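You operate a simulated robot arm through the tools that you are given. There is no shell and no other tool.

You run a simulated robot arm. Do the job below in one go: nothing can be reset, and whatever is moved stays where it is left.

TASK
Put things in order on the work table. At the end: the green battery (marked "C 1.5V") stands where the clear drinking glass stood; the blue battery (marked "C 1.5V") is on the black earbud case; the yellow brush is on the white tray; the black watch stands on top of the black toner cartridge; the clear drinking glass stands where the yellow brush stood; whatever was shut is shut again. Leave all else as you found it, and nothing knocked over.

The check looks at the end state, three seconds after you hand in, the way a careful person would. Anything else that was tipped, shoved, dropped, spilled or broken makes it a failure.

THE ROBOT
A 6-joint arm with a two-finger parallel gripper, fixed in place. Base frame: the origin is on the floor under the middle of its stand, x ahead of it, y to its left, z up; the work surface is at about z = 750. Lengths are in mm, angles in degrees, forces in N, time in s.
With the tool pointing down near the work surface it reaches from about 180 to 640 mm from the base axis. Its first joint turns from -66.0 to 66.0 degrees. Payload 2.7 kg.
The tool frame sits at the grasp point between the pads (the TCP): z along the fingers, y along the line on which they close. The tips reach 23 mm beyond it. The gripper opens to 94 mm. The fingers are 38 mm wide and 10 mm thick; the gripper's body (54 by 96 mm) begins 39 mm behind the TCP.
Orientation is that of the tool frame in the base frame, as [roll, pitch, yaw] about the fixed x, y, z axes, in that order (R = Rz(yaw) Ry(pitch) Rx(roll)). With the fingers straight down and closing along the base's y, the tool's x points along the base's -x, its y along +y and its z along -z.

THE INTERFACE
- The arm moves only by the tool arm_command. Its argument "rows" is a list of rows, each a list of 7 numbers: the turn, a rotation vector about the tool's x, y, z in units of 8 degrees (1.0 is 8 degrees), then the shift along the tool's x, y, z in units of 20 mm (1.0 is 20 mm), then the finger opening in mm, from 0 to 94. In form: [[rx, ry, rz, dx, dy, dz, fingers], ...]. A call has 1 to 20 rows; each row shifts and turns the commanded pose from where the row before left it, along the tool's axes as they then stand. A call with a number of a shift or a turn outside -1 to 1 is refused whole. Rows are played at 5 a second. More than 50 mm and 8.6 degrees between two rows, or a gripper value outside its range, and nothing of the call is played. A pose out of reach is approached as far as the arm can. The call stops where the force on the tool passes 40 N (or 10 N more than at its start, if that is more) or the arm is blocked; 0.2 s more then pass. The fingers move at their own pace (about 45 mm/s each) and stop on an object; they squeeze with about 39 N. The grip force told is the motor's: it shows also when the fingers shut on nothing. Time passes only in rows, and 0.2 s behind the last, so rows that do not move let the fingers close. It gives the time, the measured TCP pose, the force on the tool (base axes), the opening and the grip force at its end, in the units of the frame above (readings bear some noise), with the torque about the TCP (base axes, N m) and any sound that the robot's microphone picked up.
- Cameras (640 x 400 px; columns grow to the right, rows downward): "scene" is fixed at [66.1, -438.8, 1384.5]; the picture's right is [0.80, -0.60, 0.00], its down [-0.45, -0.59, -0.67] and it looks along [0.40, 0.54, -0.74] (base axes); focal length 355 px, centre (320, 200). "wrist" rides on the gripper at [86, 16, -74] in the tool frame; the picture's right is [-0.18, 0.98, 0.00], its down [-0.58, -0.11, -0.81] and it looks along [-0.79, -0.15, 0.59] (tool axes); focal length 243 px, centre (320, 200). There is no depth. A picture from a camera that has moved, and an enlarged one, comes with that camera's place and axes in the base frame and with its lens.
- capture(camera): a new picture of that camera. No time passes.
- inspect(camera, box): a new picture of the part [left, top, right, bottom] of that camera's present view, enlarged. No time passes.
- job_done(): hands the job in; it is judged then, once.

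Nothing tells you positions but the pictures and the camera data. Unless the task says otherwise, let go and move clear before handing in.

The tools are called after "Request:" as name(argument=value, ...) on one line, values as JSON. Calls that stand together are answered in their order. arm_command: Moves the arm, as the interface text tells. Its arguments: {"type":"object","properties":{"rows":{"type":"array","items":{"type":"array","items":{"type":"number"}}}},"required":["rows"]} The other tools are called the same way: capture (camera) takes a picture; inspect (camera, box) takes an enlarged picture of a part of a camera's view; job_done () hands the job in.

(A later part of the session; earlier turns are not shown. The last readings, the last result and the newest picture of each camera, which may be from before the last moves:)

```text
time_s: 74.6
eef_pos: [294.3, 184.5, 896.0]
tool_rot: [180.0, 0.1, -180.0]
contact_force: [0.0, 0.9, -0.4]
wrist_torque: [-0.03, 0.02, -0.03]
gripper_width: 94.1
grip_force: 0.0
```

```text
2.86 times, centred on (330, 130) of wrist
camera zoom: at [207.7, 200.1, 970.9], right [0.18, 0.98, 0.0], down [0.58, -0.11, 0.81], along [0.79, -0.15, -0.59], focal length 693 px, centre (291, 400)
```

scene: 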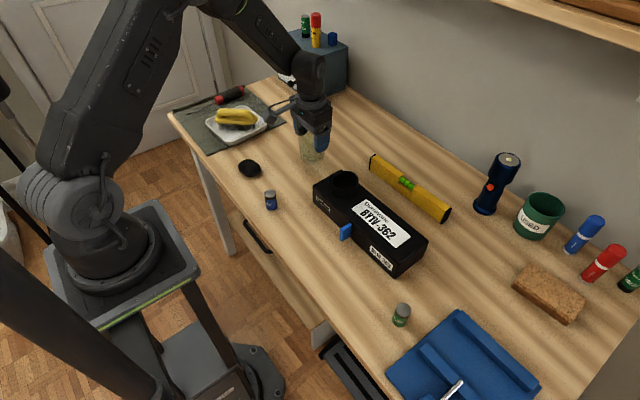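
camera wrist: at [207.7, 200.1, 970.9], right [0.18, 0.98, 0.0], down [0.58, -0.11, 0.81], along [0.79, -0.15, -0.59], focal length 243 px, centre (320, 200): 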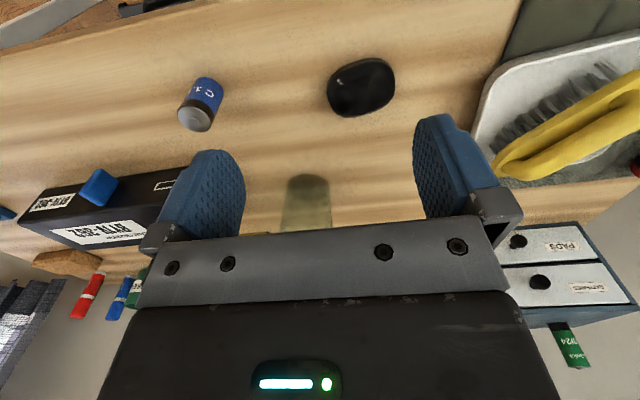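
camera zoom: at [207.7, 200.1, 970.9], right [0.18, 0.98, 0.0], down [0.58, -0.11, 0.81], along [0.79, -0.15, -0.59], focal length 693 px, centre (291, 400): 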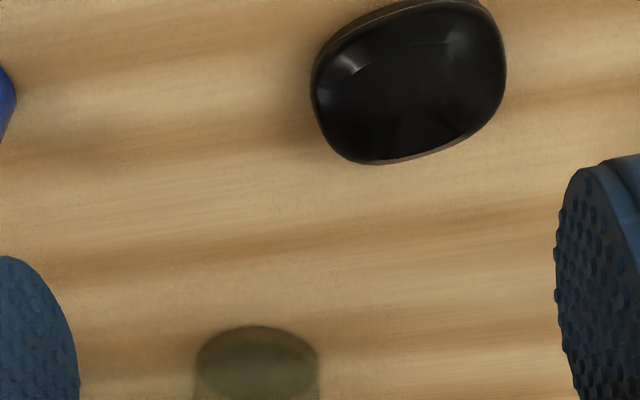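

Request:
inspect(camera="wrist", box=[310, 45, 410, 125])

Request:
inspect(camera="wrist", box=[160, 60, 240, 140])

Request:
inspect(camera="scene", box=[232, 152, 268, 184])

```text
5.00 times, centred on (360, 85) of wrist
camera zoom: at [207.7, 200.1, 970.9], right [0.18, 0.98, 0.0], down [0.58, -0.11, 0.81], along [0.79, -0.15, -0.59], focal length 1213 px, centre (120, 775)
```

zoom: 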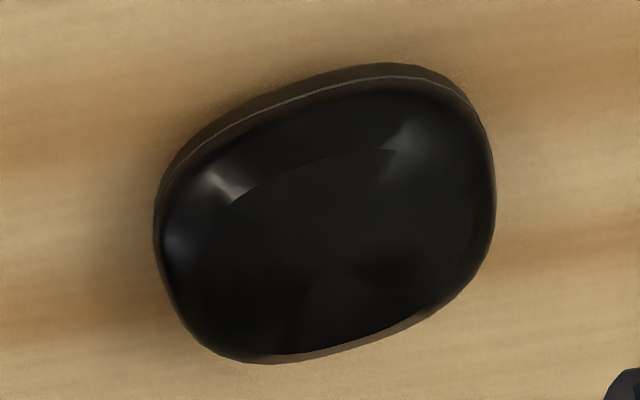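

```text
5.00 times, centred on (200, 100) of wrist
camera zoom: at [207.7, 200.1, 970.9], right [0.18, 0.98, 0.0], down [0.58, -0.11, 0.81], along [0.79, -0.15, -0.59], focal length 1213 px, centre (920, 700)
```

zoom: 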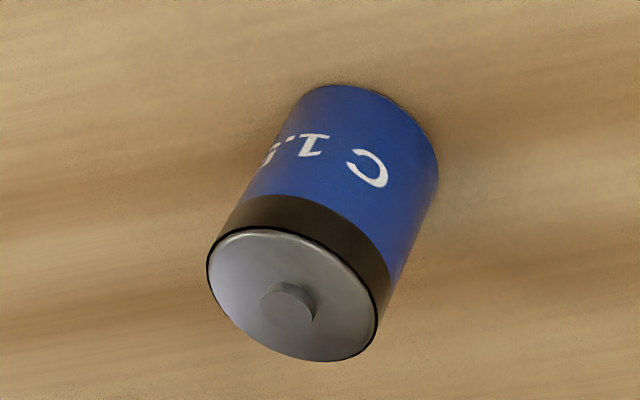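

```text
12.50 times, centred on (250, 168) of scene
camera zoom: at [66.1, -438.8, 1384.5], right [0.8, -0.6, 0.0], down [-0.45, -0.59, -0.67], along [0.4, 0.54, -0.74], focal length 4434 px, centre (1195, 600)
```

zoom: 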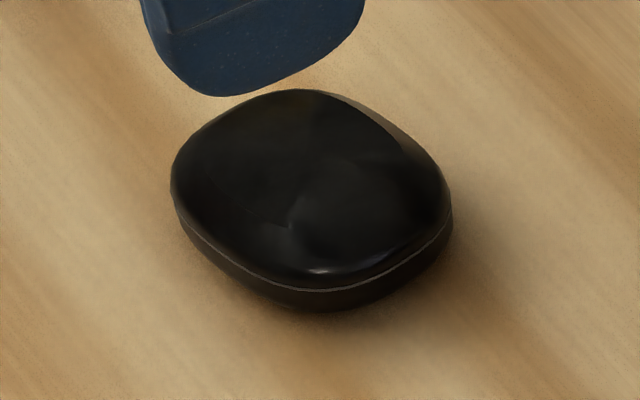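

The earbud case has a flat-topped dome, centred near (330, 213). The blue battery stands at about (309, 73), about 45–50 mm tall. I'll hover over the battery.

Request:
arm_command(rows=[[0, 0, 0, -0.1225, -0.929, 0.133, 80], [0, 0, 0, -0.1225, -0.929, 0.133, 70], [0, 0, 0, -0.1225, -0.929, 0.133, 60], [0, 0, 0, -0.1225, -0.929, 0.133, 60], [0, 0, 0, -0.1225, -0.929, 0.133, 60], [0, 0, 0, -0.1225, -0.929, 0.133, 60], [0, 0, 0, 0, 0, 0.8, 60], [0, 0, 0, 0, 0, 0.7, 60], [0, 0, 0, 0, 0, 0, 60]])

Request:
capture(camera="wrist")

Request:
inspect(camera="scene", box=[220, 130, 320, 220])

```text
time_s: 76.6
eef_pos: [308.9, 74.1, 850.2]
tool_rot: [-179.9, 0.0, 179.9]
contact_force: [0.5, -0.6, 0.4]
wrist_torque: [-0.01, 0.03, 0.01]
gripper_width: 59.9
grip_force: 0.0
```

```text
taken
camera wrist: at [222.5, 88.5, 925.1], right [0.18, 0.98, 0.0], down [0.58, -0.11, 0.81], along [0.79, -0.15, -0.59], focal length 243 px, centre (320, 200)
```

wrist: 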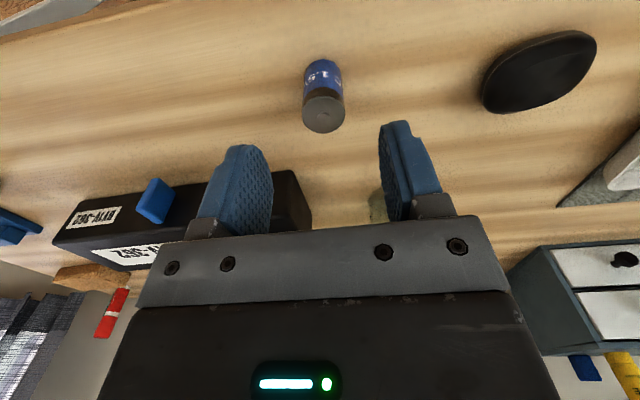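

```text
4.44 times, centred on (270, 175) of scene
camera zoom: at [66.1, -438.8, 1384.5], right [0.8, -0.6, 0.0], down [-0.45, -0.59, -0.67], along [0.4, 0.54, -0.74], focal length 1577 px, centre (542, 311)
```

zoom: 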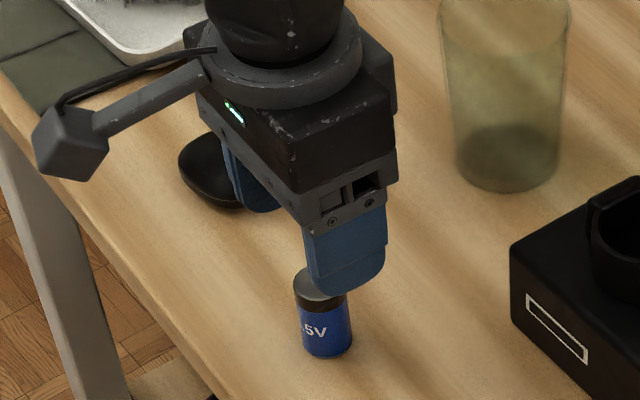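

Request:
inspect(camera="wrist", box=[470, 20, 610, 130])

Request:
arm_command(rows=[[0, 0, 0, -0.05, 0.05, 0.7, 60], [0, 0, 0, 0, 0, 0.8, 60], [0, 0, 0, 0, 0, 0.8, 60], [0, 0, 0, 0, 0, 0.8, 60], [0, 0, 0, 0, 0, 0.2, 60], [0, 0, 0, 0, 0, 0, 60]])

Request:
capture(camera="wrist")

```text
3.64 times, centred on (540, 75) of wrist
camera zoom: at [222.5, 88.5, 925.1], right [0.18, 0.98, 0.0], down [0.58, -0.11, 0.81], along [0.79, -0.15, -0.59], focal length 882 px, centre (-480, 654)
```

zoom: 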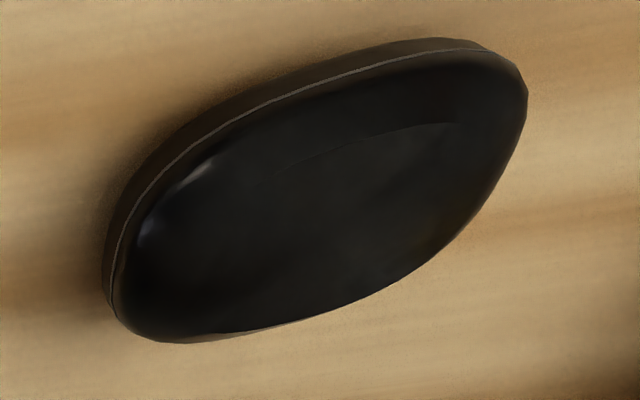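

```text
time_s: 78.0
eef_pos: [308.9, 74.1, 784.1]
tool_rot: [180.0, 0.0, -180.0]
contact_force: [-0.5, -0.1, -0.7]
wrist_torque: [0.0, 0.0, -0.01]
gripper_width: 59.9
grip_force: 0.0
```

```text
taken
camera wrist: at [222.8, 89.8, 859.2], right [0.18, 0.98, 0.0], down [0.58, -0.11, 0.81], along [0.79, -0.15, -0.59], focal length 243 px, centre (320, 200)
```

wrist: 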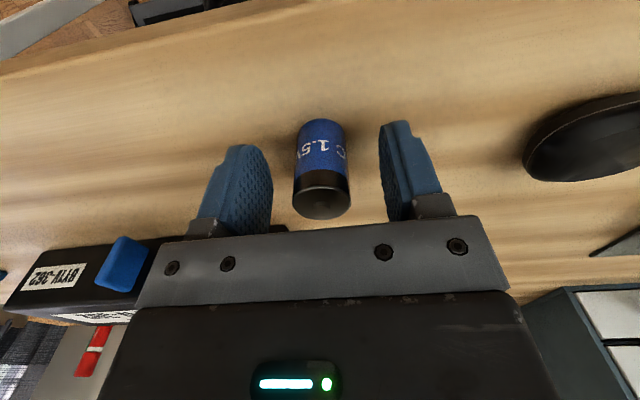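

Request:
arm_command(rows=[[0, 0, 0, 0, 0, 0, 50], [0, 0, 0, 0, 0, 0, 40], [0, 0, 0, 0, 0, 0, 30], [0, 0, 0, 0, 0, 0, 22], [0, 0, 0, 0, 0, 0, 15], [0, 0, 0, 0, 0, 0, 15]])

Request:
capture(camera="wrist")

Request:
inspect(camera="wrist", box=[510, 80, 640, 200])

Request:
inspect(camera="scene", box=[220, 130, 320, 220])

```text
time_s: 79.4
eef_pos: [308.6, 74.7, 785.9]
tool_rot: [179.9, -0.1, 179.9]
contact_force: [0.7, 0.4, 0.7]
wrist_torque: [0.03, -0.02, 0.0]
gripper_width: 25.1
grip_force: 38.8
```

```text
taken
camera wrist: at [222.8, 89.7, 859.4], right [0.18, 0.98, 0.0], down [0.58, -0.11, 0.81], along [0.79, -0.15, -0.59], focal length 243 px, centre (320, 200)
```

wrist: 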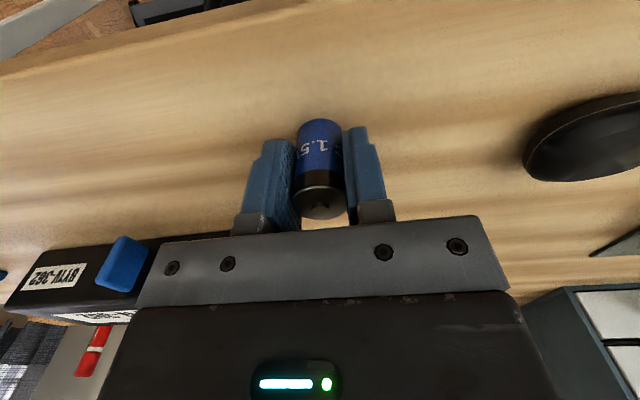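

```text
3.33 times, centred on (575, 140) of wrist
camera zoom: at [222.8, 89.7, 859.4], right [0.18, 0.98, 0.0], down [0.58, -0.11, 0.81], along [0.79, -0.15, -0.59], focal length 809 px, centre (-530, 400)
```

zoom: 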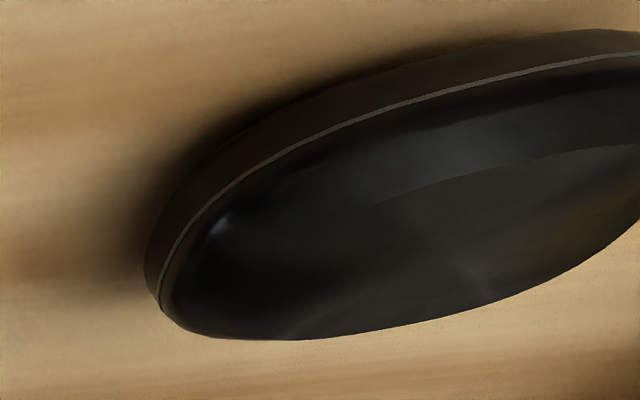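

```text
4.44 times, centred on (270, 175) of scene
camera zoom: at [66.0, -438.8, 1384.5], right [0.8, -0.6, 0.0], down [-0.45, -0.59, -0.67], along [0.4, 0.54, -0.74], focal length 1577 px, centre (542, 311)
```

zoom: 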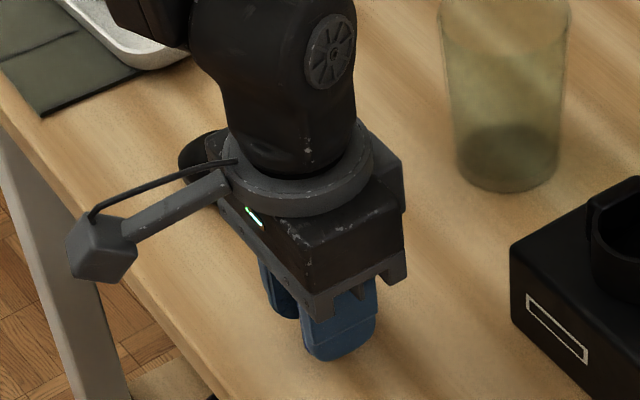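

The blue battery is gripped (25 mm). I'll lift it and carry it over the centre of the earbud case.

Request:
arm_command(rows=[[0, 0, 0, 0, 0, -0.4, 15], [0, 0, 0, 0, 0, -0.8, 15], [0, 0, 0, 0, 0, -1, 15], [0, 0, 0, 0, 0, -0.8, 15], [0, 0, 0, -0.118, 0.87, 0, 15], [0, 0, 0, -0.118, 0.87, 0, 15], [0, 0, 0, -0.118, 0.87, 0, 15], [0, 0, 0, -0.118, 0.87, 0, 15], [0, 0, 0, -0.118, 0.87, 0, 15], [0, 0, 0, -0.118, 0.87, 0, 15], [0, 0, 0, -0.118, 0.87, 0, 15], [0, 0, 0, -0.118, 0.87, 0, 15], [0, 0, 0, 0, 0, 0, 15]])

Request:
capture(camera="wrist")

Request:
inspect(camera="scene", box=[210, 110, 310, 200])

```text
time_s: 82.2
eef_pos: [328.1, 215.6, 843.1]
tool_rot: [180.0, 0.0, -180.0]
contact_force: [-0.2, 0.5, -0.3]
wrist_torque: [0.02, -0.01, -0.03]
gripper_width: 24.8
grip_force: 39.1
```

```text
taken
camera wrist: at [241.5, 229.8, 918.0], right [0.18, 0.98, 0.0], down [0.58, -0.11, 0.81], along [0.79, -0.15, -0.59], focal length 243 px, centre (320, 200)
```

wrist: 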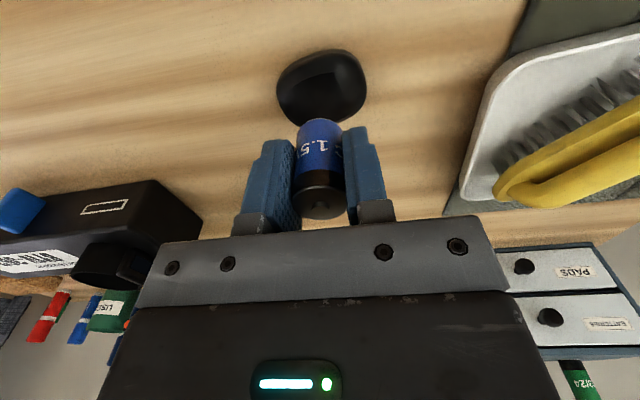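

```text
4.44 times, centred on (260, 155) of scene
camera zoom: at [66.1, -438.8, 1384.5], right [0.8, -0.6, 0.0], down [-0.45, -0.59, -0.67], along [0.4, 0.54, -0.74], focal length 1577 px, centre (587, 400)
```

zoom: 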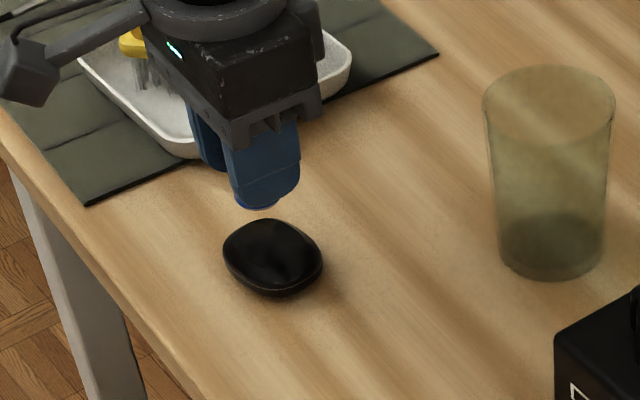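

Request:
arm_command(rows=[[0, 0, 0, 0, -0.06, 0.4, 15], [0, 0, 0, 0, 0, 0.4, 15], [0, 0, 0, 0, 0, 0.3, 15], [0, 0, 0, 0, 0, 0.1, 15], [0, 0, 0, 0, 0, 0, 15]])

Request:
inspect(camera="scene", box=[210, 110, 310, 200])

Request:
capture(camera="wrist")

```text
time_s: 83.4
eef_pos: [327.8, 213.0, 820.2]
tool_rot: [180.0, 0.0, 180.0]
contact_force: [-0.1, -0.2, 0.0]
wrist_torque: [-0.02, 0.02, -0.02]
gripper_width: 24.5
grip_force: 38.9
```

```text
4.44 times, centred on (260, 155) of scene
camera zoom: at [66.1, -438.8, 1384.5], right [0.8, -0.6, 0.0], down [-0.45, -0.59, -0.67], along [0.4, 0.54, -0.74], focal length 1577 px, centre (587, 400)
```

zoom: 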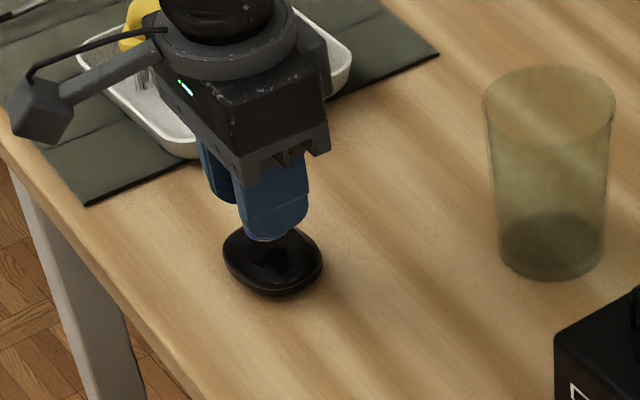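

```text
taken
camera wrist: at [242.3, 228.2, 895.6], right [0.18, 0.98, 0.0], down [0.58, -0.11, 0.81], along [0.79, -0.15, -0.59], focal length 243 px, centre (320, 200)
```

wrist: 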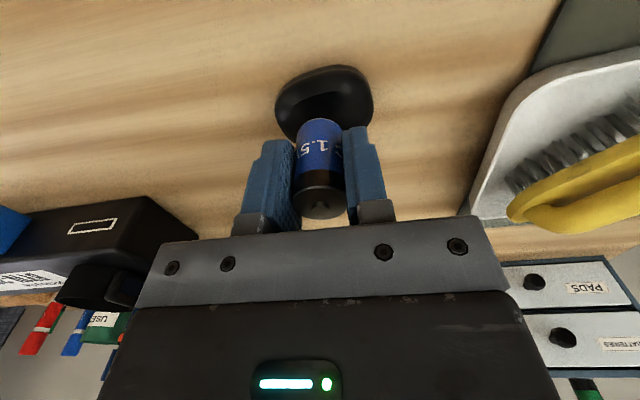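

Request:
arm_command(rows=[[0, 0, 0, 0, 0, 0.08, 15], [0, 0, 0, 0, 0, 0.08, 15], [0, 0, 0, 0, 0, 0.08, 15], [0, 0, 0, 0, 0, 0, 15]])

Request:
arm_command(rows=[[0, 0, 0, 0, 0, 0.05, 15], [0, 0, 0, 0, 0, 0.05, 15], [0, 0, 0, 0, 0, 0, 15]])

```text
time_s: 84.4
eef_pos: [329.4, 212.9, 816.5]
tool_rot: [-180.0, 0.0, 180.0]
contact_force: [-0.1, -0.9, 0.3]
wrist_torque: [-0.02, -0.03, -0.02]
gripper_width: 24.8
grip_force: 39.4
```

```text
time_s: 85.2
eef_pos: [329.6, 213.9, 813.4]
tool_rot: [180.0, 0.0, -179.9]
contact_force: [0.5, -0.3, -0.1]
wrist_torque: [-0.01, 0.0, 0.01]
gripper_width: 24.8
grip_force: 39.1
```

Request:
arm_command(rows=[[0, 0, 0, 0, 0, 0.05, 15], [0, 0, 0, 0, 0, 0.05, 15], [0, 0, 0, 0, 0, 0, 15]])

Request:
arm_command(rows=[[0, 0, 0, 0, 0, 0.05, 15], [0, 0, 0, 0, 0, 0, 15]])

Request:
inspect(camera="scene", box=[230, 140, 290, 190])

```text
time_s: 86.0
eef_pos: [328.3, 212.6, 811.2]
tool_rot: [-180.0, 0.0, -179.9]
contact_force: [-0.1, -0.2, -0.7]
wrist_torque: [0.01, -0.01, 0.0]
gripper_width: 24.5
grip_force: 39.3
```

```text
time_s: 86.6
eef_pos: [328.1, 212.7, 811.4]
tool_rot: [-180.0, 0.0, 180.0]
contact_force: [0.2, 0.6, -0.9]
wrist_torque: [0.02, -0.03, 0.01]
gripper_width: 24.7
grip_force: 39.1
```

```text
8.00 times, centred on (260, 165) of scene
camera zoom: at [66.1, -438.8, 1384.5], right [0.8, -0.6, 0.0], down [-0.45, -0.59, -0.67], along [0.4, 0.54, -0.74], focal length 2838 px, centre (800, 480)
```

zoom: 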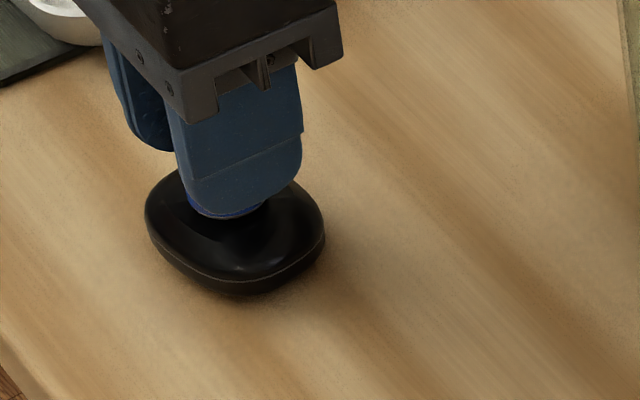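

Request:
arm_command(rows=[[0, 0, 0, 0, 0, 0.05, 15], [0, 0, 0, 0, 0, 0, 15]])

Request:
arm_command(rows=[[0, 0, 0, 0, 0, 0.05, 15], [0, 0, 0, 0, 0, 0, 15]])

Request:
arm_command(rows=[[0, 0, 0, 0, 0, 0.05, 15], [0, 0, 0, 0, 0, 0, 15]])

```text
time_s: 87.2
eef_pos: [328.3, 211.5, 810.4]
tool_rot: [179.9, 0.0, -180.0]
contact_force: [0.5, -0.1, -0.9]
wrist_torque: [0.05, 0.04, 0.01]
gripper_width: 24.9
grip_force: 38.9
```

```text
time_s: 87.8
eef_pos: [327.9, 212.2, 809.6]
tool_rot: [-180.0, 0.0, 180.0]
contact_force: [-0.1, -0.3, -0.9]
wrist_torque: [0.01, -0.03, 0.03]
gripper_width: 24.8
grip_force: 39.3
```

```text
time_s: 88.4
eef_pos: [328.3, 212.9, 807.3]
tool_rot: [180.0, 0.0, 180.0]
contact_force: [1.0, 0.4, -0.6]
wrist_torque: [0.0, 0.0, -0.02]
gripper_width: 24.5
grip_force: 38.5
```

Request:
arm_command(rows=[[0, 0, 0, 0, 0, 0.05, 15], [0, 0, 0, 0, 0, 0, 15]])

Request:
arm_command(rows=[[0, 0, 0, 0, 0, 0.05, 15], [0, 0, 0, 0, 0, 0, 15]])

Request:
inspect(camera="scene", box=[230, 140, 290, 190])

Request:
inspect(camera="wrist", box=[260, 50, 390, 160])

```text
time_s: 89.0
eef_pos: [327.9, 213.3, 807.1]
tool_rot: [180.0, 0.0, 179.9]
contact_force: [-0.4, 0.3, -0.3]
wrist_torque: [0.01, 0.01, -0.01]
gripper_width: 24.8
grip_force: 39.0
```

```text
time_s: 89.6
eef_pos: [327.1, 213.8, 807.2]
tool_rot: [179.9, 0.1, -180.0]
contact_force: [-2.8, -1.3, 13.5]
wrist_torque: [-0.03, 0.07, 0.01]
gripper_width: 24.9
grip_force: 39.1
```

```text
8.00 times, centred on (260, 165) of scene
camera zoom: at [65.9, -438.9, 1384.4], right [0.8, -0.6, 0.0], down [-0.45, -0.59, -0.67], along [0.4, 0.54, -0.74], focal length 2838 px, centre (800, 480)
```

zoom: 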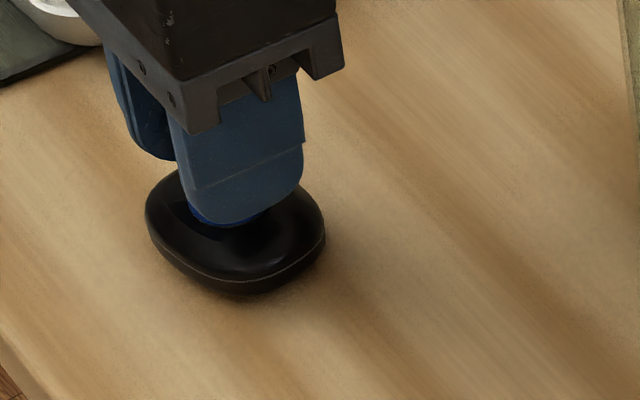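

```text
3.64 times, centred on (325, 105) of wrist
camera zoom: at [241.9, 228.7, 881.2], right [0.18, 0.98, 0.0], down [0.58, -0.11, 0.81], along [0.79, -0.15, -0.59], focal length 882 px, centre (302, 546)
```

zoom: 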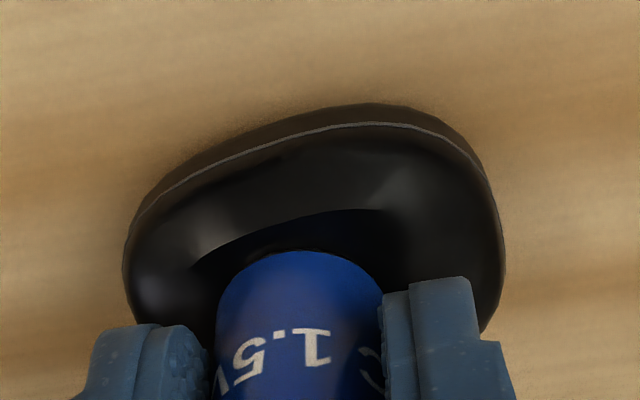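

The battery is touching the case top (about z=771) and sits inside its flat region. I'll ease the force and release slowly.

Request:
arm_command(rows=[[0, 0, 0, 0, 0, -0.03, 15], [0, 0, 0, 0, 0, 0, 15]])

```text
time_s: 90.2
eef_pos: [328.4, 213.0, 807.5]
tool_rot: [-180.0, 0.0, 180.0]
contact_force: [1.2, 0.2, 2.6]
wrist_torque: [0.05, -0.06, -0.03]
gripper_width: 24.9
grip_force: 39.3
```

Request:
arm_command(rows=[[0, 0, 0, 0, 0, 0, 27], [0, 0, 0, 0, 0, 0, 29], [0, 0, 0, 0, 0, 0, 31], [0, 0, 0, 0, 0, 0, 33], [0, 0, 0, 0, 0, 0, 33]])

Request:
inspect(camera="scene", box=[230, 140, 290, 190])

Request:
inspect(camera="wrist", box=[240, 60, 400, 220])

```text
time_s: 91.4
eef_pos: [327.7, 214.2, 806.0]
tool_rot: [179.9, 0.0, 180.0]
contact_force: [0.1, 0.0, 0.2]
wrist_torque: [-0.01, 0.0, 0.03]
gripper_width: 33.0
grip_force: 0.1
```

```text
8.00 times, centred on (260, 165) of scene
camera zoom: at [66.1, -438.8, 1384.5], right [0.8, -0.6, 0.0], down [-0.45, -0.59, -0.67], along [0.4, 0.54, -0.74], focal length 2838 px, centre (800, 480)
```

zoom: 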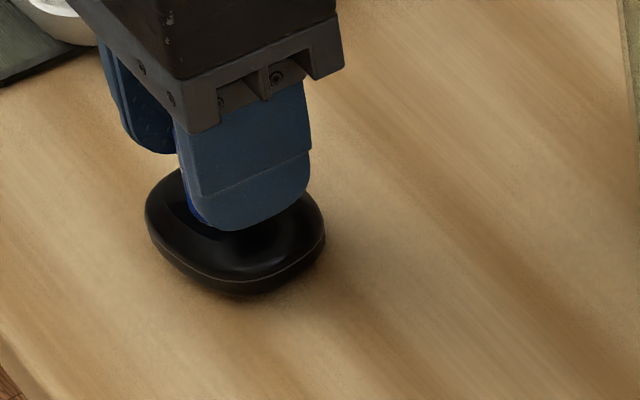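

```text
2.50 times, centred on (320, 140) of wrist
camera zoom: at [241.9, 228.5, 881.5], right [0.18, 0.98, 0.0], down [0.58, -0.11, 0.81], along [0.79, -0.15, -0.59], focal length 606 px, centre (320, 350)
```

zoom: 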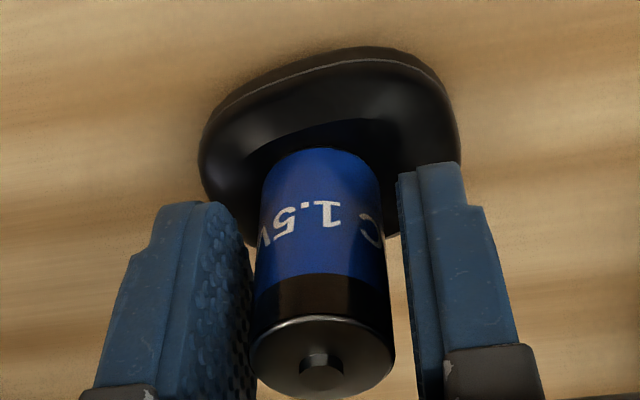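

The battery stands on the case without support. I'll open wider, wait a moment and compare before lifting.

Request:
arm_command(rows=[[0, 0, 0, 0, 0, 0, 40], [0, 0, 0, 0, 0, 0, 50], [0, 0, 0, 0, 0, 0, 60], [0, 0, 0, 0, 0, 0, 60], [0, 0, 0, 0, 0, 0, 60]])

Request:
inspect(camera="wrist", box=[240, 60, 400, 220])

```text
time_s: 92.6
eef_pos: [329.0, 213.1, 807.2]
tool_rot: [180.0, 0.0, 179.9]
contact_force: [0.0, 0.6, 0.2]
wrist_torque: [0.02, 0.01, 0.01]
gripper_width: 59.9
grip_force: 0.0
```

```text
2.50 times, centred on (320, 140) of wrist
camera zoom: at [241.9, 228.5, 881.5], right [0.18, 0.98, 0.0], down [0.58, -0.11, 0.81], along [0.79, -0.15, -0.59], focal length 606 px, centre (320, 350)
```

zoom: 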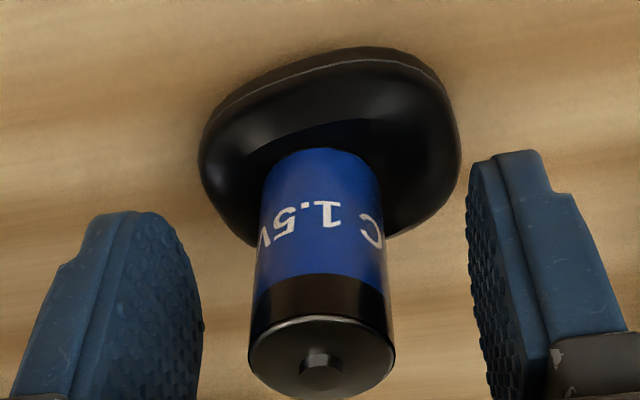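

Request:
arm_command(rows=[[0, 0, 0, 0, 0, -0.3, 60], [0, 0, 0, 0, 0, -0.6, 60], [0, 0, 0, 0, 0, -0.9, 60], [0, 0, 0, 0, 0, -1, 60], [0, 0, 0, 0, 0, -1, 60], [0, 0, 0, 0, 0, -1, 60], [0, 0, 0, 0, 0, -1, 60]])

Request:
capture(camera="scene")

Request:
inspect(camera="scene", box=[210, 110, 350, 210])

```text
time_s: 94.2
eef_pos: [328.1, 213.5, 921.5]
tool_rot: [180.0, 0.0, 179.9]
contact_force: [-1.1, 0.0, -0.2]
wrist_torque: [-0.03, -0.02, -0.01]
gripper_width: 60.1
grip_force: 0.1
```

```text
taken
```

scene: 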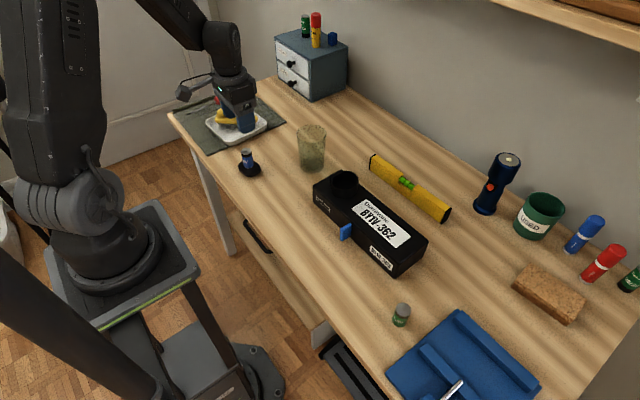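

```text
4.00 times, centred on (280, 160) of scene
camera zoom: at [66.1, -438.8, 1384.5], right [0.8, -0.6, 0.0], down [-0.45, -0.59, -0.67], along [0.4, 0.54, -0.74], focal length 1419 px, centre (480, 360)
```

zoom: 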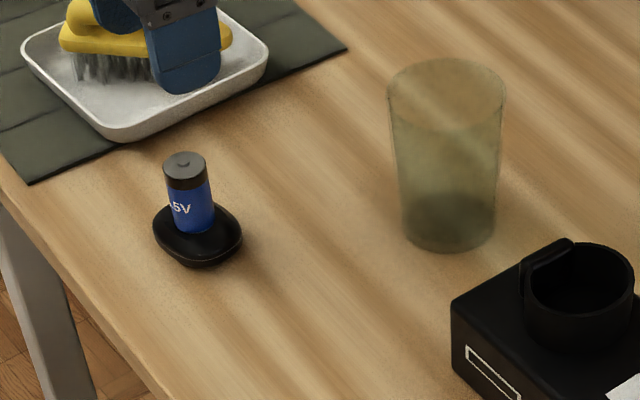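

The blue battery stands well on the case. Now I'll travel to the green battery near (348, -310).

Request:
arm_command(rows=[[0, 0, 0, -0.036, -0.6, 0, 60], [0, 0, 0, -0.036, -0.95, 0, 60], [0, 0, 0, -0.036, -0.95, 0, 60], [0, 0, 0, -0.036, -0.95, 0, 60], [0, 0, 0, -0.036, -0.95, 0, 60], [0, 0, 0, -0.036, -0.95, 0, 60], [0, 0, 0, -0.036, -0.95, 0, 60], [0, 0, 0, -0.036, -0.95, 0, 60], [0, 0, 0, -0.036, -0.95, 0, 60], [0, 0, 0, -0.036, -0.95, 0, 60], [0, 0, 0, -0.036, -0.95, 0, 60], [0, 0, 0, -0.036, -0.95, 0, 60], [0, 0, 0, -0.036, -0.95, 0, 60], [0, 0, 0, -0.036, -0.95, 0, 60]])

Request:
arm_command(rows=[[0, 0, 0, -0.036, -0.95, 0, 60], [0, 0, 0, -0.036, -0.95, 0, 60], [0, 0, 0, -0.036, -0.95, 0, 60], [0, 0, 0, -0.036, -0.95, 0, 60], [0, 0, 0, -0.036, -0.95, 0, 60], [0, 0, 0, -0.036, -0.95, 0, 60], [0, 0, 0, -0.036, -0.95, 0, 60], [0, 0, 0, -0.036, -0.95, 0, 60], [0, 0, 0, -0.036, -0.95, 0, 60], [0, 0, 0, -0.036, -0.95, 0, 60], [0, 0, 0, -0.036, -0.95, 0, 60], [0, 0, 0, -0.036, -0.95, 0, 60], [0, 0, 0, -0.036, -0.95, 0, 60], [0, 0, 0, 0, 0, 0, 60]])

Request:
capture(camera="wrist")

Request:
inspect(camera="scene", box=[360, 270, 460, 350])

```text
time_s: 97.2
eef_pos: [338.3, -46.5, 923.7]
tool_rot: [-180.0, 0.0, -179.9]
contact_force: [-0.8, -0.4, -0.1]
wrist_torque: [-0.01, 0.04, 0.02]
gripper_width: 60.1
grip_force: 0.0
```

```text
time_s: 100.2
eef_pos: [347.4, -293.9, 921.9]
tool_rot: [-180.0, 0.0, 179.9]
contact_force: [1.1, 0.5, 0.0]
wrist_torque: [0.0, -0.01, -0.02]
gripper_width: 60.2
grip_force: 0.1
```

```text
taken
camera wrist: at [261.3, -278.4, 997.2], right [0.18, 0.98, 0.0], down [0.58, -0.11, 0.81], along [0.79, -0.15, -0.59], focal length 243 px, centre (320, 200)
```

wrist: 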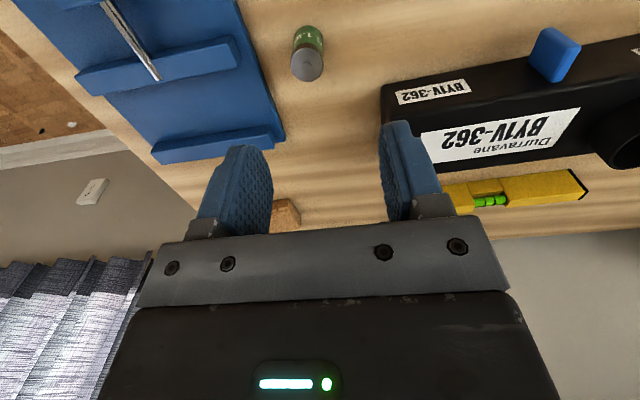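

```text
5.00 times, centred on (410, 310) of scene
camera zoom: at [66.1, -438.8, 1384.5], right [0.8, -0.6, 0.0], down [-0.45, -0.59, -0.67], along [0.4, 0.54, -0.74], focal length 1774 px, centre (-130, -350)
```

zoom: 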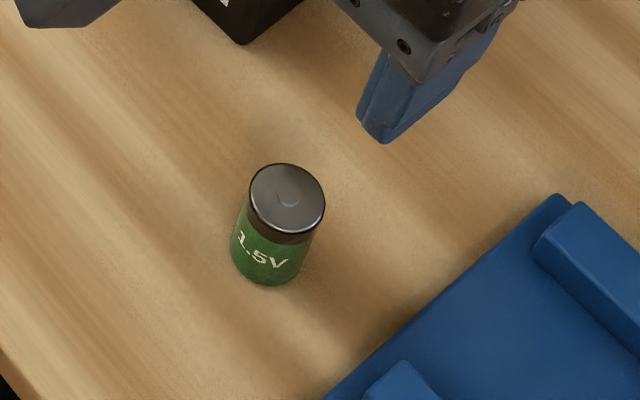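

Request:
arm_command(rows=[[0, 0, 0, -0.155, -0.63, 0, 46], [0, 0, 0, 0, 0, 0.9, 46], [0, 0, 0, 0, 0, 0.9, 46], [0, 0, 0, 0, 0, 0.9, 46], [0, 0, 0, 0, 0, 0.9, 46], [0, 0, 0, 0, 0, 0, 46]])

Request:
capture(camera="wrist")

Request:
inspect(camera="scene", box=[360, 250, 460, 350])

```text
time_s: 101.6
eef_pos: [351.4, -304.4, 847.5]
tool_rot: [179.9, 0.0, 180.0]
contact_force: [0.4, -0.3, 0.0]
wrist_torque: [-0.01, -0.01, 0.01]
gripper_width: 46.1
grip_force: 0.1
```

```text
taken
camera wrist: at [265.0, -290.3, 924.6], right [0.18, 0.98, 0.0], down [0.58, -0.11, 0.81], along [0.79, -0.15, -0.59], focal length 243 px, centre (320, 200)
```

wrist: 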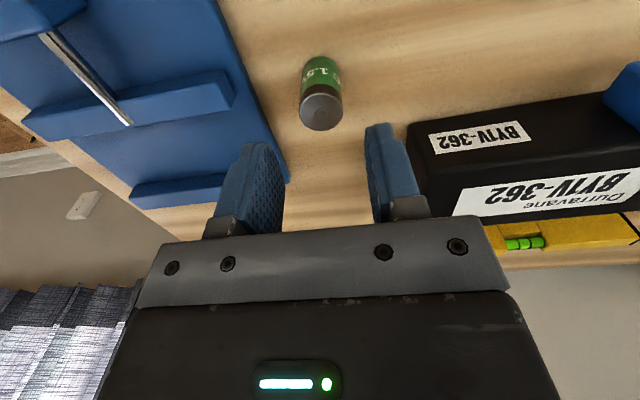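

```text
4.00 times, centred on (410, 300) of scene
camera zoom: at [66.1, -438.8, 1384.5], right [0.8, -0.6, 0.0], down [-0.45, -0.59, -0.67], along [0.4, 0.54, -0.74], focal length 1419 px, centre (-40, -200)
```

zoom: 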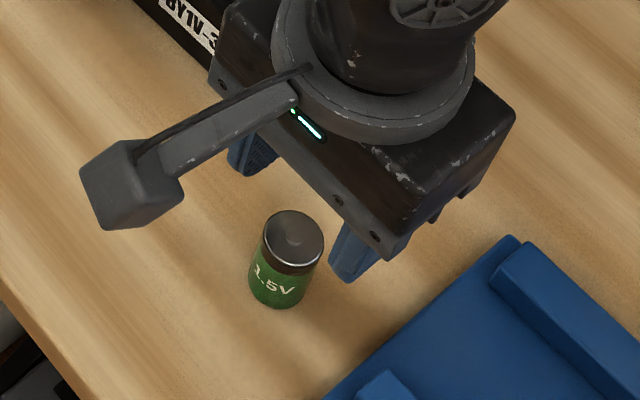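

Request:
arm_command(rows=[[0, 0, 0, 0, 0, 0.8, 46], [0, 0, 0, 0, 0, 0.8, 46], [0, 0, 0, 0, 0, 0.8, 46], [0, 0, 0, 0, 0, 0.6, 46], [0, 0, 0, 0, 0, 0.12, 46], [0, 0, 0, 0, 0, 0, 46]])

Request:
capture(camera="wrist")

Request:
inspect(camera="scene", box=[360, 250, 460, 350])

```text
time_s: 103.0
eef_pos: [352.3, -305.8, 788.8]
tool_rot: [179.9, 0.0, -180.0]
contact_force: [0.4, -0.3, -0.4]
wrist_torque: [-0.02, -0.01, -0.01]
gripper_width: 46.0
grip_force: 0.0
```

```text
taken
camera wrist: at [264.7, -290.0, 863.3], right [0.18, 0.98, 0.0], down [0.58, -0.11, 0.81], along [0.79, -0.15, -0.59], focal length 243 px, centre (320, 200)
```

wrist: 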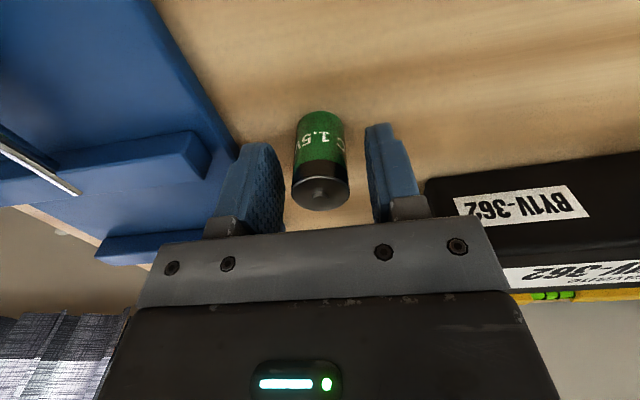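

```text
4.00 times, centred on (410, 300) of scene
camera zoom: at [66.1, -438.8, 1384.5], right [0.8, -0.6, 0.0], down [-0.45, -0.59, -0.67], along [0.4, 0.54, -0.74], focal length 1419 px, centre (-40, -200)
```

zoom: 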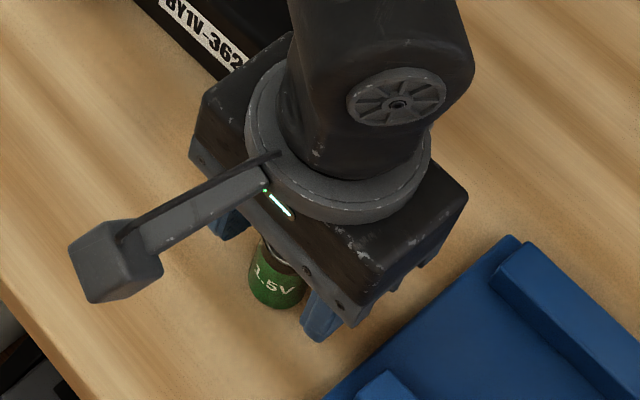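

Request:
arm_command(rows=[[0, 0, 0, 0, 0, 0.1, 40], [0, 0, 0, 0, 0, 0, 32], [0, 0, 0, 0, 0, 0, 26], [0, 0, 0, 0, 0, 0, 20], [0, 0, 0, 0, 0, 0, 15], [0, 0, 0, 0, 0, 0, 15]])

Request:
arm_command(rows=[[0, 0, 0, 0, 0, -0.4, 15], [0, 0, 0, 0, 0, -0.8, 15], [0, 0, 0, 0, 0, -1, 15], [0, 0, 0, 0, 0, -1, 15], [0, 0, 0, 0, 0, -1, 15], [0, 0, 0, 0, 0, 0, 15]])

Request:
capture(camera="wrist")

Request:
capture(camera="scene")

```text
time_s: 104.4
eef_pos: [350.1, -305.0, 785.6]
tool_rot: [179.9, 0.0, -180.0]
contact_force: [0.5, 0.6, -0.3]
wrist_torque: [0.03, 0.0, 0.01]
gripper_width: 24.8
grip_force: 38.9
```

```text
time_s: 105.8
eef_pos: [349.2, -304.7, 871.2]
tool_rot: [-179.9, 0.0, -180.0]
contact_force: [0.7, -0.6, -0.8]
wrist_torque: [-0.03, -0.03, 0.01]
gripper_width: 24.6
grip_force: 38.8
```

```text
taken
camera wrist: at [263.5, -289.7, 945.8], right [0.18, 0.98, 0.0], down [0.58, -0.11, 0.81], along [0.79, -0.15, -0.59], focal length 243 px, centre (320, 200)
```

wrist: 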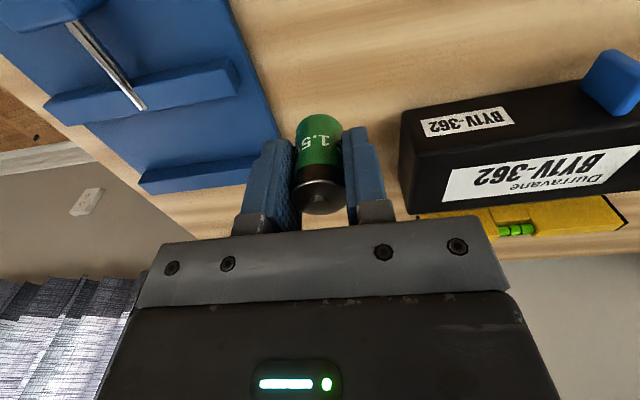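

```text
taken
```

scene: 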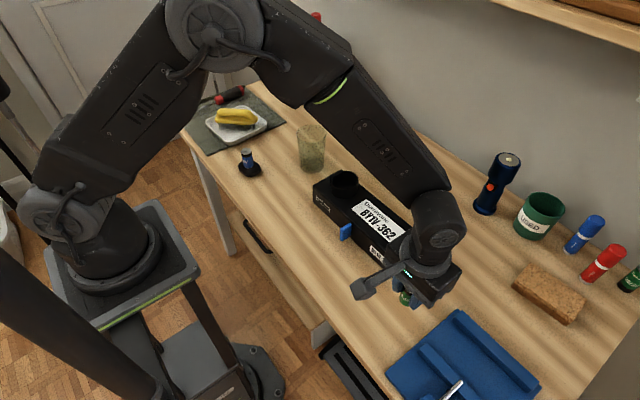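

The green battery is held. I'll carry it out to the glass's old place at about (528, -346).

Request:
arm_command(rows=[[0, 0, 0, -0.6, -0.15, 0, 15], [0, 0, 0, -0.9, -0.21, 0, 15], [0, 0, 0, -0.9, -0.21, 0, 15], [0, 0, 0, -0.9, -0.21, 0, 15], [0, 0, 0, -0.9, -0.21, 0, 15], [0, 0, 0, -0.9, -0.21, 0, 15], [0, 0, 0, -0.9, -0.21, 0, 15], [0, 0, 0, -0.9, -0.21, 0, 15], [0, 0, 0, -0.9, -0.21, 0, 15], [0, 0, 0, -0.9, -0.21, 0, 15], [0, 0, 0, -0.14, -0.05, 0, 15], [0, 0, 0, 0, 0, 0, 15]])

Request:
capture(camera="wrist")

Request:
inspect(camera="scene", box=[420, 180, 600, 330])

```text
time_s: 108.4
eef_pos: [527.7, -346.0, 869.4]
tool_rot: [-180.0, 0.0, -179.9]
contact_force: [-0.6, -1.3, -0.4]
wrist_torque: [-0.02, 0.01, 0.0]
gripper_width: 24.3
grip_force: 38.8
```

```text
taken
camera wrist: at [441.2, -331.1, 945.1], right [0.18, 0.98, 0.0], down [0.58, -0.11, 0.81], along [0.79, -0.15, -0.59], focal length 243 px, centre (320, 200)
```

wrist: 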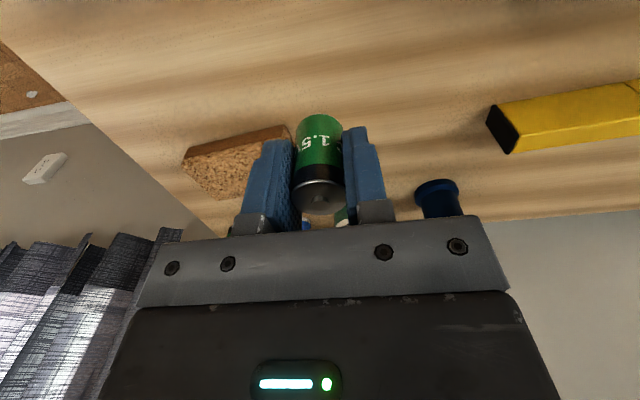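

```text
2.67 times, centred on (510, 255) of scene
camera zoom: at [66.1, -438.8, 1384.5], right [0.8, -0.6, 0.0], down [-0.45, -0.59, -0.67], along [0.4, 0.54, -0.74], focal length 946 px, centre (-187, 53)
```

zoom: 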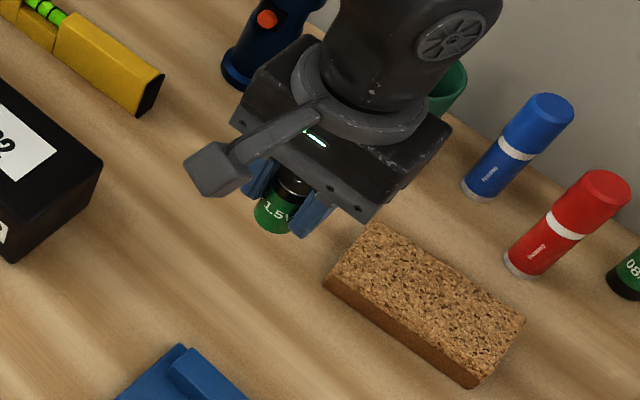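

Request:
arm_command(rows=[[0, 0, 0, 0, 0, 0.7, 15], [0, 0, 0, 0, 0, 0.8, 15], [0, 0, 0, 0, 0, 0.8, 15], [0, 0, 0, 0, 0, 0.7, 15], [0, 0, 0, 0, 0, 0.5, 15], [0, 0, 0, 0, 0, 0.25, 15], [0, 0, 0, 0, 0, 0, 15]])

Request:
arm_command(rows=[[0, 0, 0, 0, 0, 0.1, 15], [0, 0, 0, 0, 0, 0.05, 15], [0, 0, 0, 0, 0, 0, 15]])

Request:
inspect(camera="scene", box=[420, 180, 600, 330])

```text
time_s: 110.0
eef_pos: [527.6, -348.7, 796.1]
tool_rot: [180.0, 0.0, -179.9]
contact_force: [0.4, -0.3, -1.1]
wrist_torque: [-0.01, -0.02, -0.03]
gripper_width: 24.6
grip_force: 39.2
```

```text
time_s: 110.8
eef_pos: [527.9, -346.9, 792.1]
tool_rot: [180.0, 0.0, -180.0]
contact_force: [0.0, -1.0, -0.8]
wrist_torque: [0.0, -0.02, -0.02]
gripper_width: 24.6
grip_force: 39.1
```

```text
2.67 times, centred on (510, 255) of scene
camera zoom: at [66.1, -438.8, 1384.5], right [0.8, -0.6, 0.0], down [-0.45, -0.59, -0.67], along [0.4, 0.54, -0.74], focal length 946 px, centre (-187, 53)
```

zoom: 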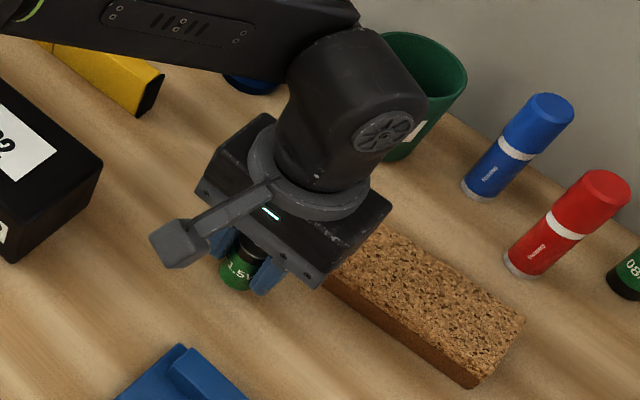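

Request:
inspect(camera="scene", box=[470, 250, 530, 300])

Request:
inspect(camera="wrist", box=[250, 80, 390, 220])

```text
8.00 times, centred on (500, 275) of scene
camera zoom: at [66.1, -438.8, 1384.5], right [0.8, -0.6, 0.0], down [-0.45, -0.59, -0.67], along [0.4, 0.54, -0.74], focal length 2838 px, centre (-1120, -400)
```

zoom: 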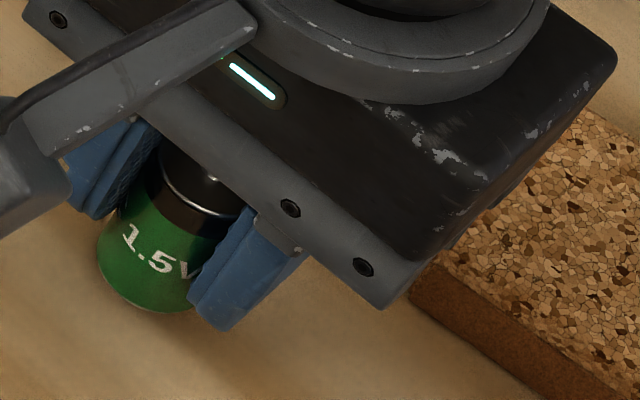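

```text
2.86 times, centred on (320, 150) of wrist
camera zoom: at [441.5, -332.0, 867.8], right [0.18, 0.98, 0.0], down [0.58, -0.11, 0.81], along [0.79, -0.15, -0.59], focal length 693 px, centre (320, 343)
```

zoom: 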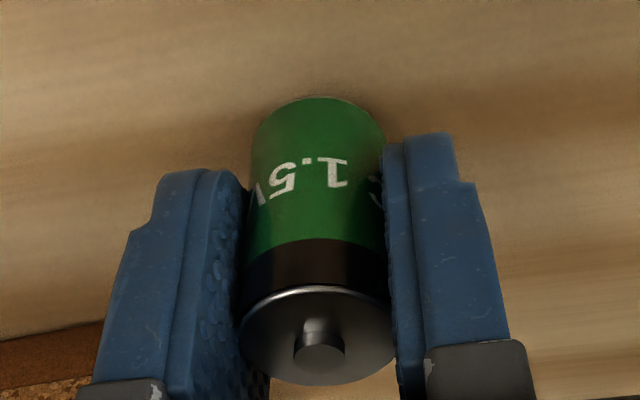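

The battery is above the glass's old footprint within a couple of millimetres. I'll lower it in small steps until contact.

Request:
arm_command(rows=[[0, 0, 0, 0, 0, 0.06, 15], [0, 0, 0, 0, 0, 0.06, 15], [0, 0, 0, 0, 0, 0, 15]])

Request:
arm_command(rows=[[0, 0, 0, 0, 0, 0.05, 15], [0, 0, 0, 0, 0, 0, 15]])

Request:
arm_command(rows=[[0, 0, 0, 0, 0, 0.05, 15], [0, 0, 0, 0, 0, 0, 15]])

```text
time_s: 111.6
eef_pos: [528.3, -347.5, 789.2]
tool_rot: [-179.9, 0.1, -180.0]
contact_force: [-0.7, -0.3, -0.9]
wrist_torque: [-0.01, 0.02, 0.0]
gripper_width: 24.6
grip_force: 39.1
```

```text
time_s: 112.2
eef_pos: [525.5, -347.4, 788.5]
tool_rot: [180.0, 0.0, 180.0]
contact_force: [0.6, 1.1, -1.0]
wrist_torque: [0.0, 0.0, 0.02]
gripper_width: 24.4
grip_force: 39.2
```

```text
time_s: 112.8
eef_pos: [527.2, -346.6, 787.2]
tool_rot: [179.9, 0.0, 180.0]
contact_force: [0.3, -1.1, -0.8]
wrist_torque: [0.01, 0.01, -0.01]
gripper_width: 24.4
grip_force: 39.2
```

Request:
arm_command(rows=[[0, 0, 0, 0, 0, 0.05, 15], [0, 0, 0, 0, 0, 0, 15]])

Request:
arm_command(rows=[[0, 0, 0, 0, 0, 0.04, 15], [0, 0, 0, 0, 0, 0, 15]])

```text
time_s: 113.4
eef_pos: [526.9, -346.3, 786.9]
tool_rot: [-180.0, 0.1, -180.0]
contact_force: [-0.1, 0.3, -0.3]
wrist_torque: [0.03, 0.01, 0.0]
gripper_width: 24.5
grip_force: 38.7
```

```text
time_s: 114.0
eef_pos: [527.8, -347.6, 786.5]
tool_rot: [179.9, 0.0, 180.0]
contact_force: [-0.2, 0.6, 1.8]
wrist_torque: [0.05, 0.02, 0.03]
gripper_width: 24.6
grip_force: 39.7
```

Light contact is felt. I'll release gently and lift away.

Request:
arm_command(rows=[[0, 0, 0, 0, 0, 0.01, 15], [0, 0, 0, 0, 0, 0, 27], [0, 0, 0, 0, 0, 0, 30], [0, 0, 0, 0, 0, 0, 35], [0, 0, 0, 0, 0, 0, 42], [0, 0, 0, 0, 0, 0, 46], [0, 0, 0, 0, 0, 0, 46]])

Request:
capture(camera="wrist")

Request:
inspect(camera="scene", box=[470, 250, 530, 300])

```text
time_s: 115.6
eef_pos: [528.4, -345.9, 785.2]
tool_rot: [180.0, 0.1, 180.0]
contact_force: [0.0, -0.1, 0.5]
wrist_torque: [0.03, 0.0, 0.01]
gripper_width: 46.1
grip_force: 0.1
```

```text
taken
camera wrist: at [441.3, -332.0, 860.7], right [0.18, 0.98, 0.0], down [0.58, -0.11, 0.81], along [0.79, -0.15, -0.59], focal length 243 px, centre (320, 200)
```

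wrist: 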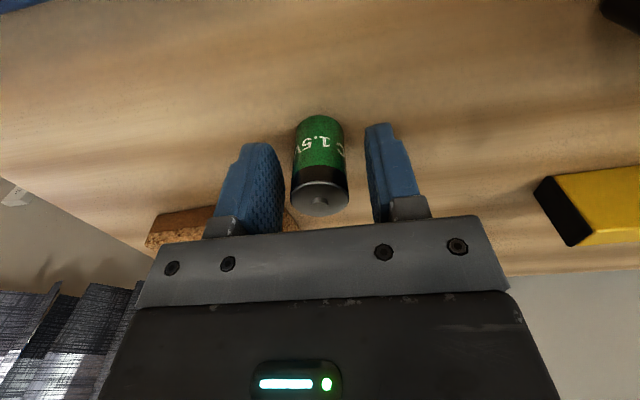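

```text
8.00 times, centred on (500, 275) of scene
camera zoom: at [66.1, -438.8, 1384.5], right [0.8, -0.6, 0.0], down [-0.45, -0.59, -0.67], along [0.4, 0.54, -0.74], focal length 2838 px, centre (-1120, -400)
```

zoom: 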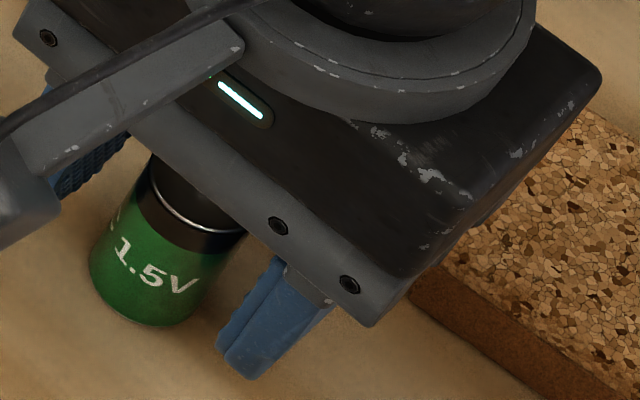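

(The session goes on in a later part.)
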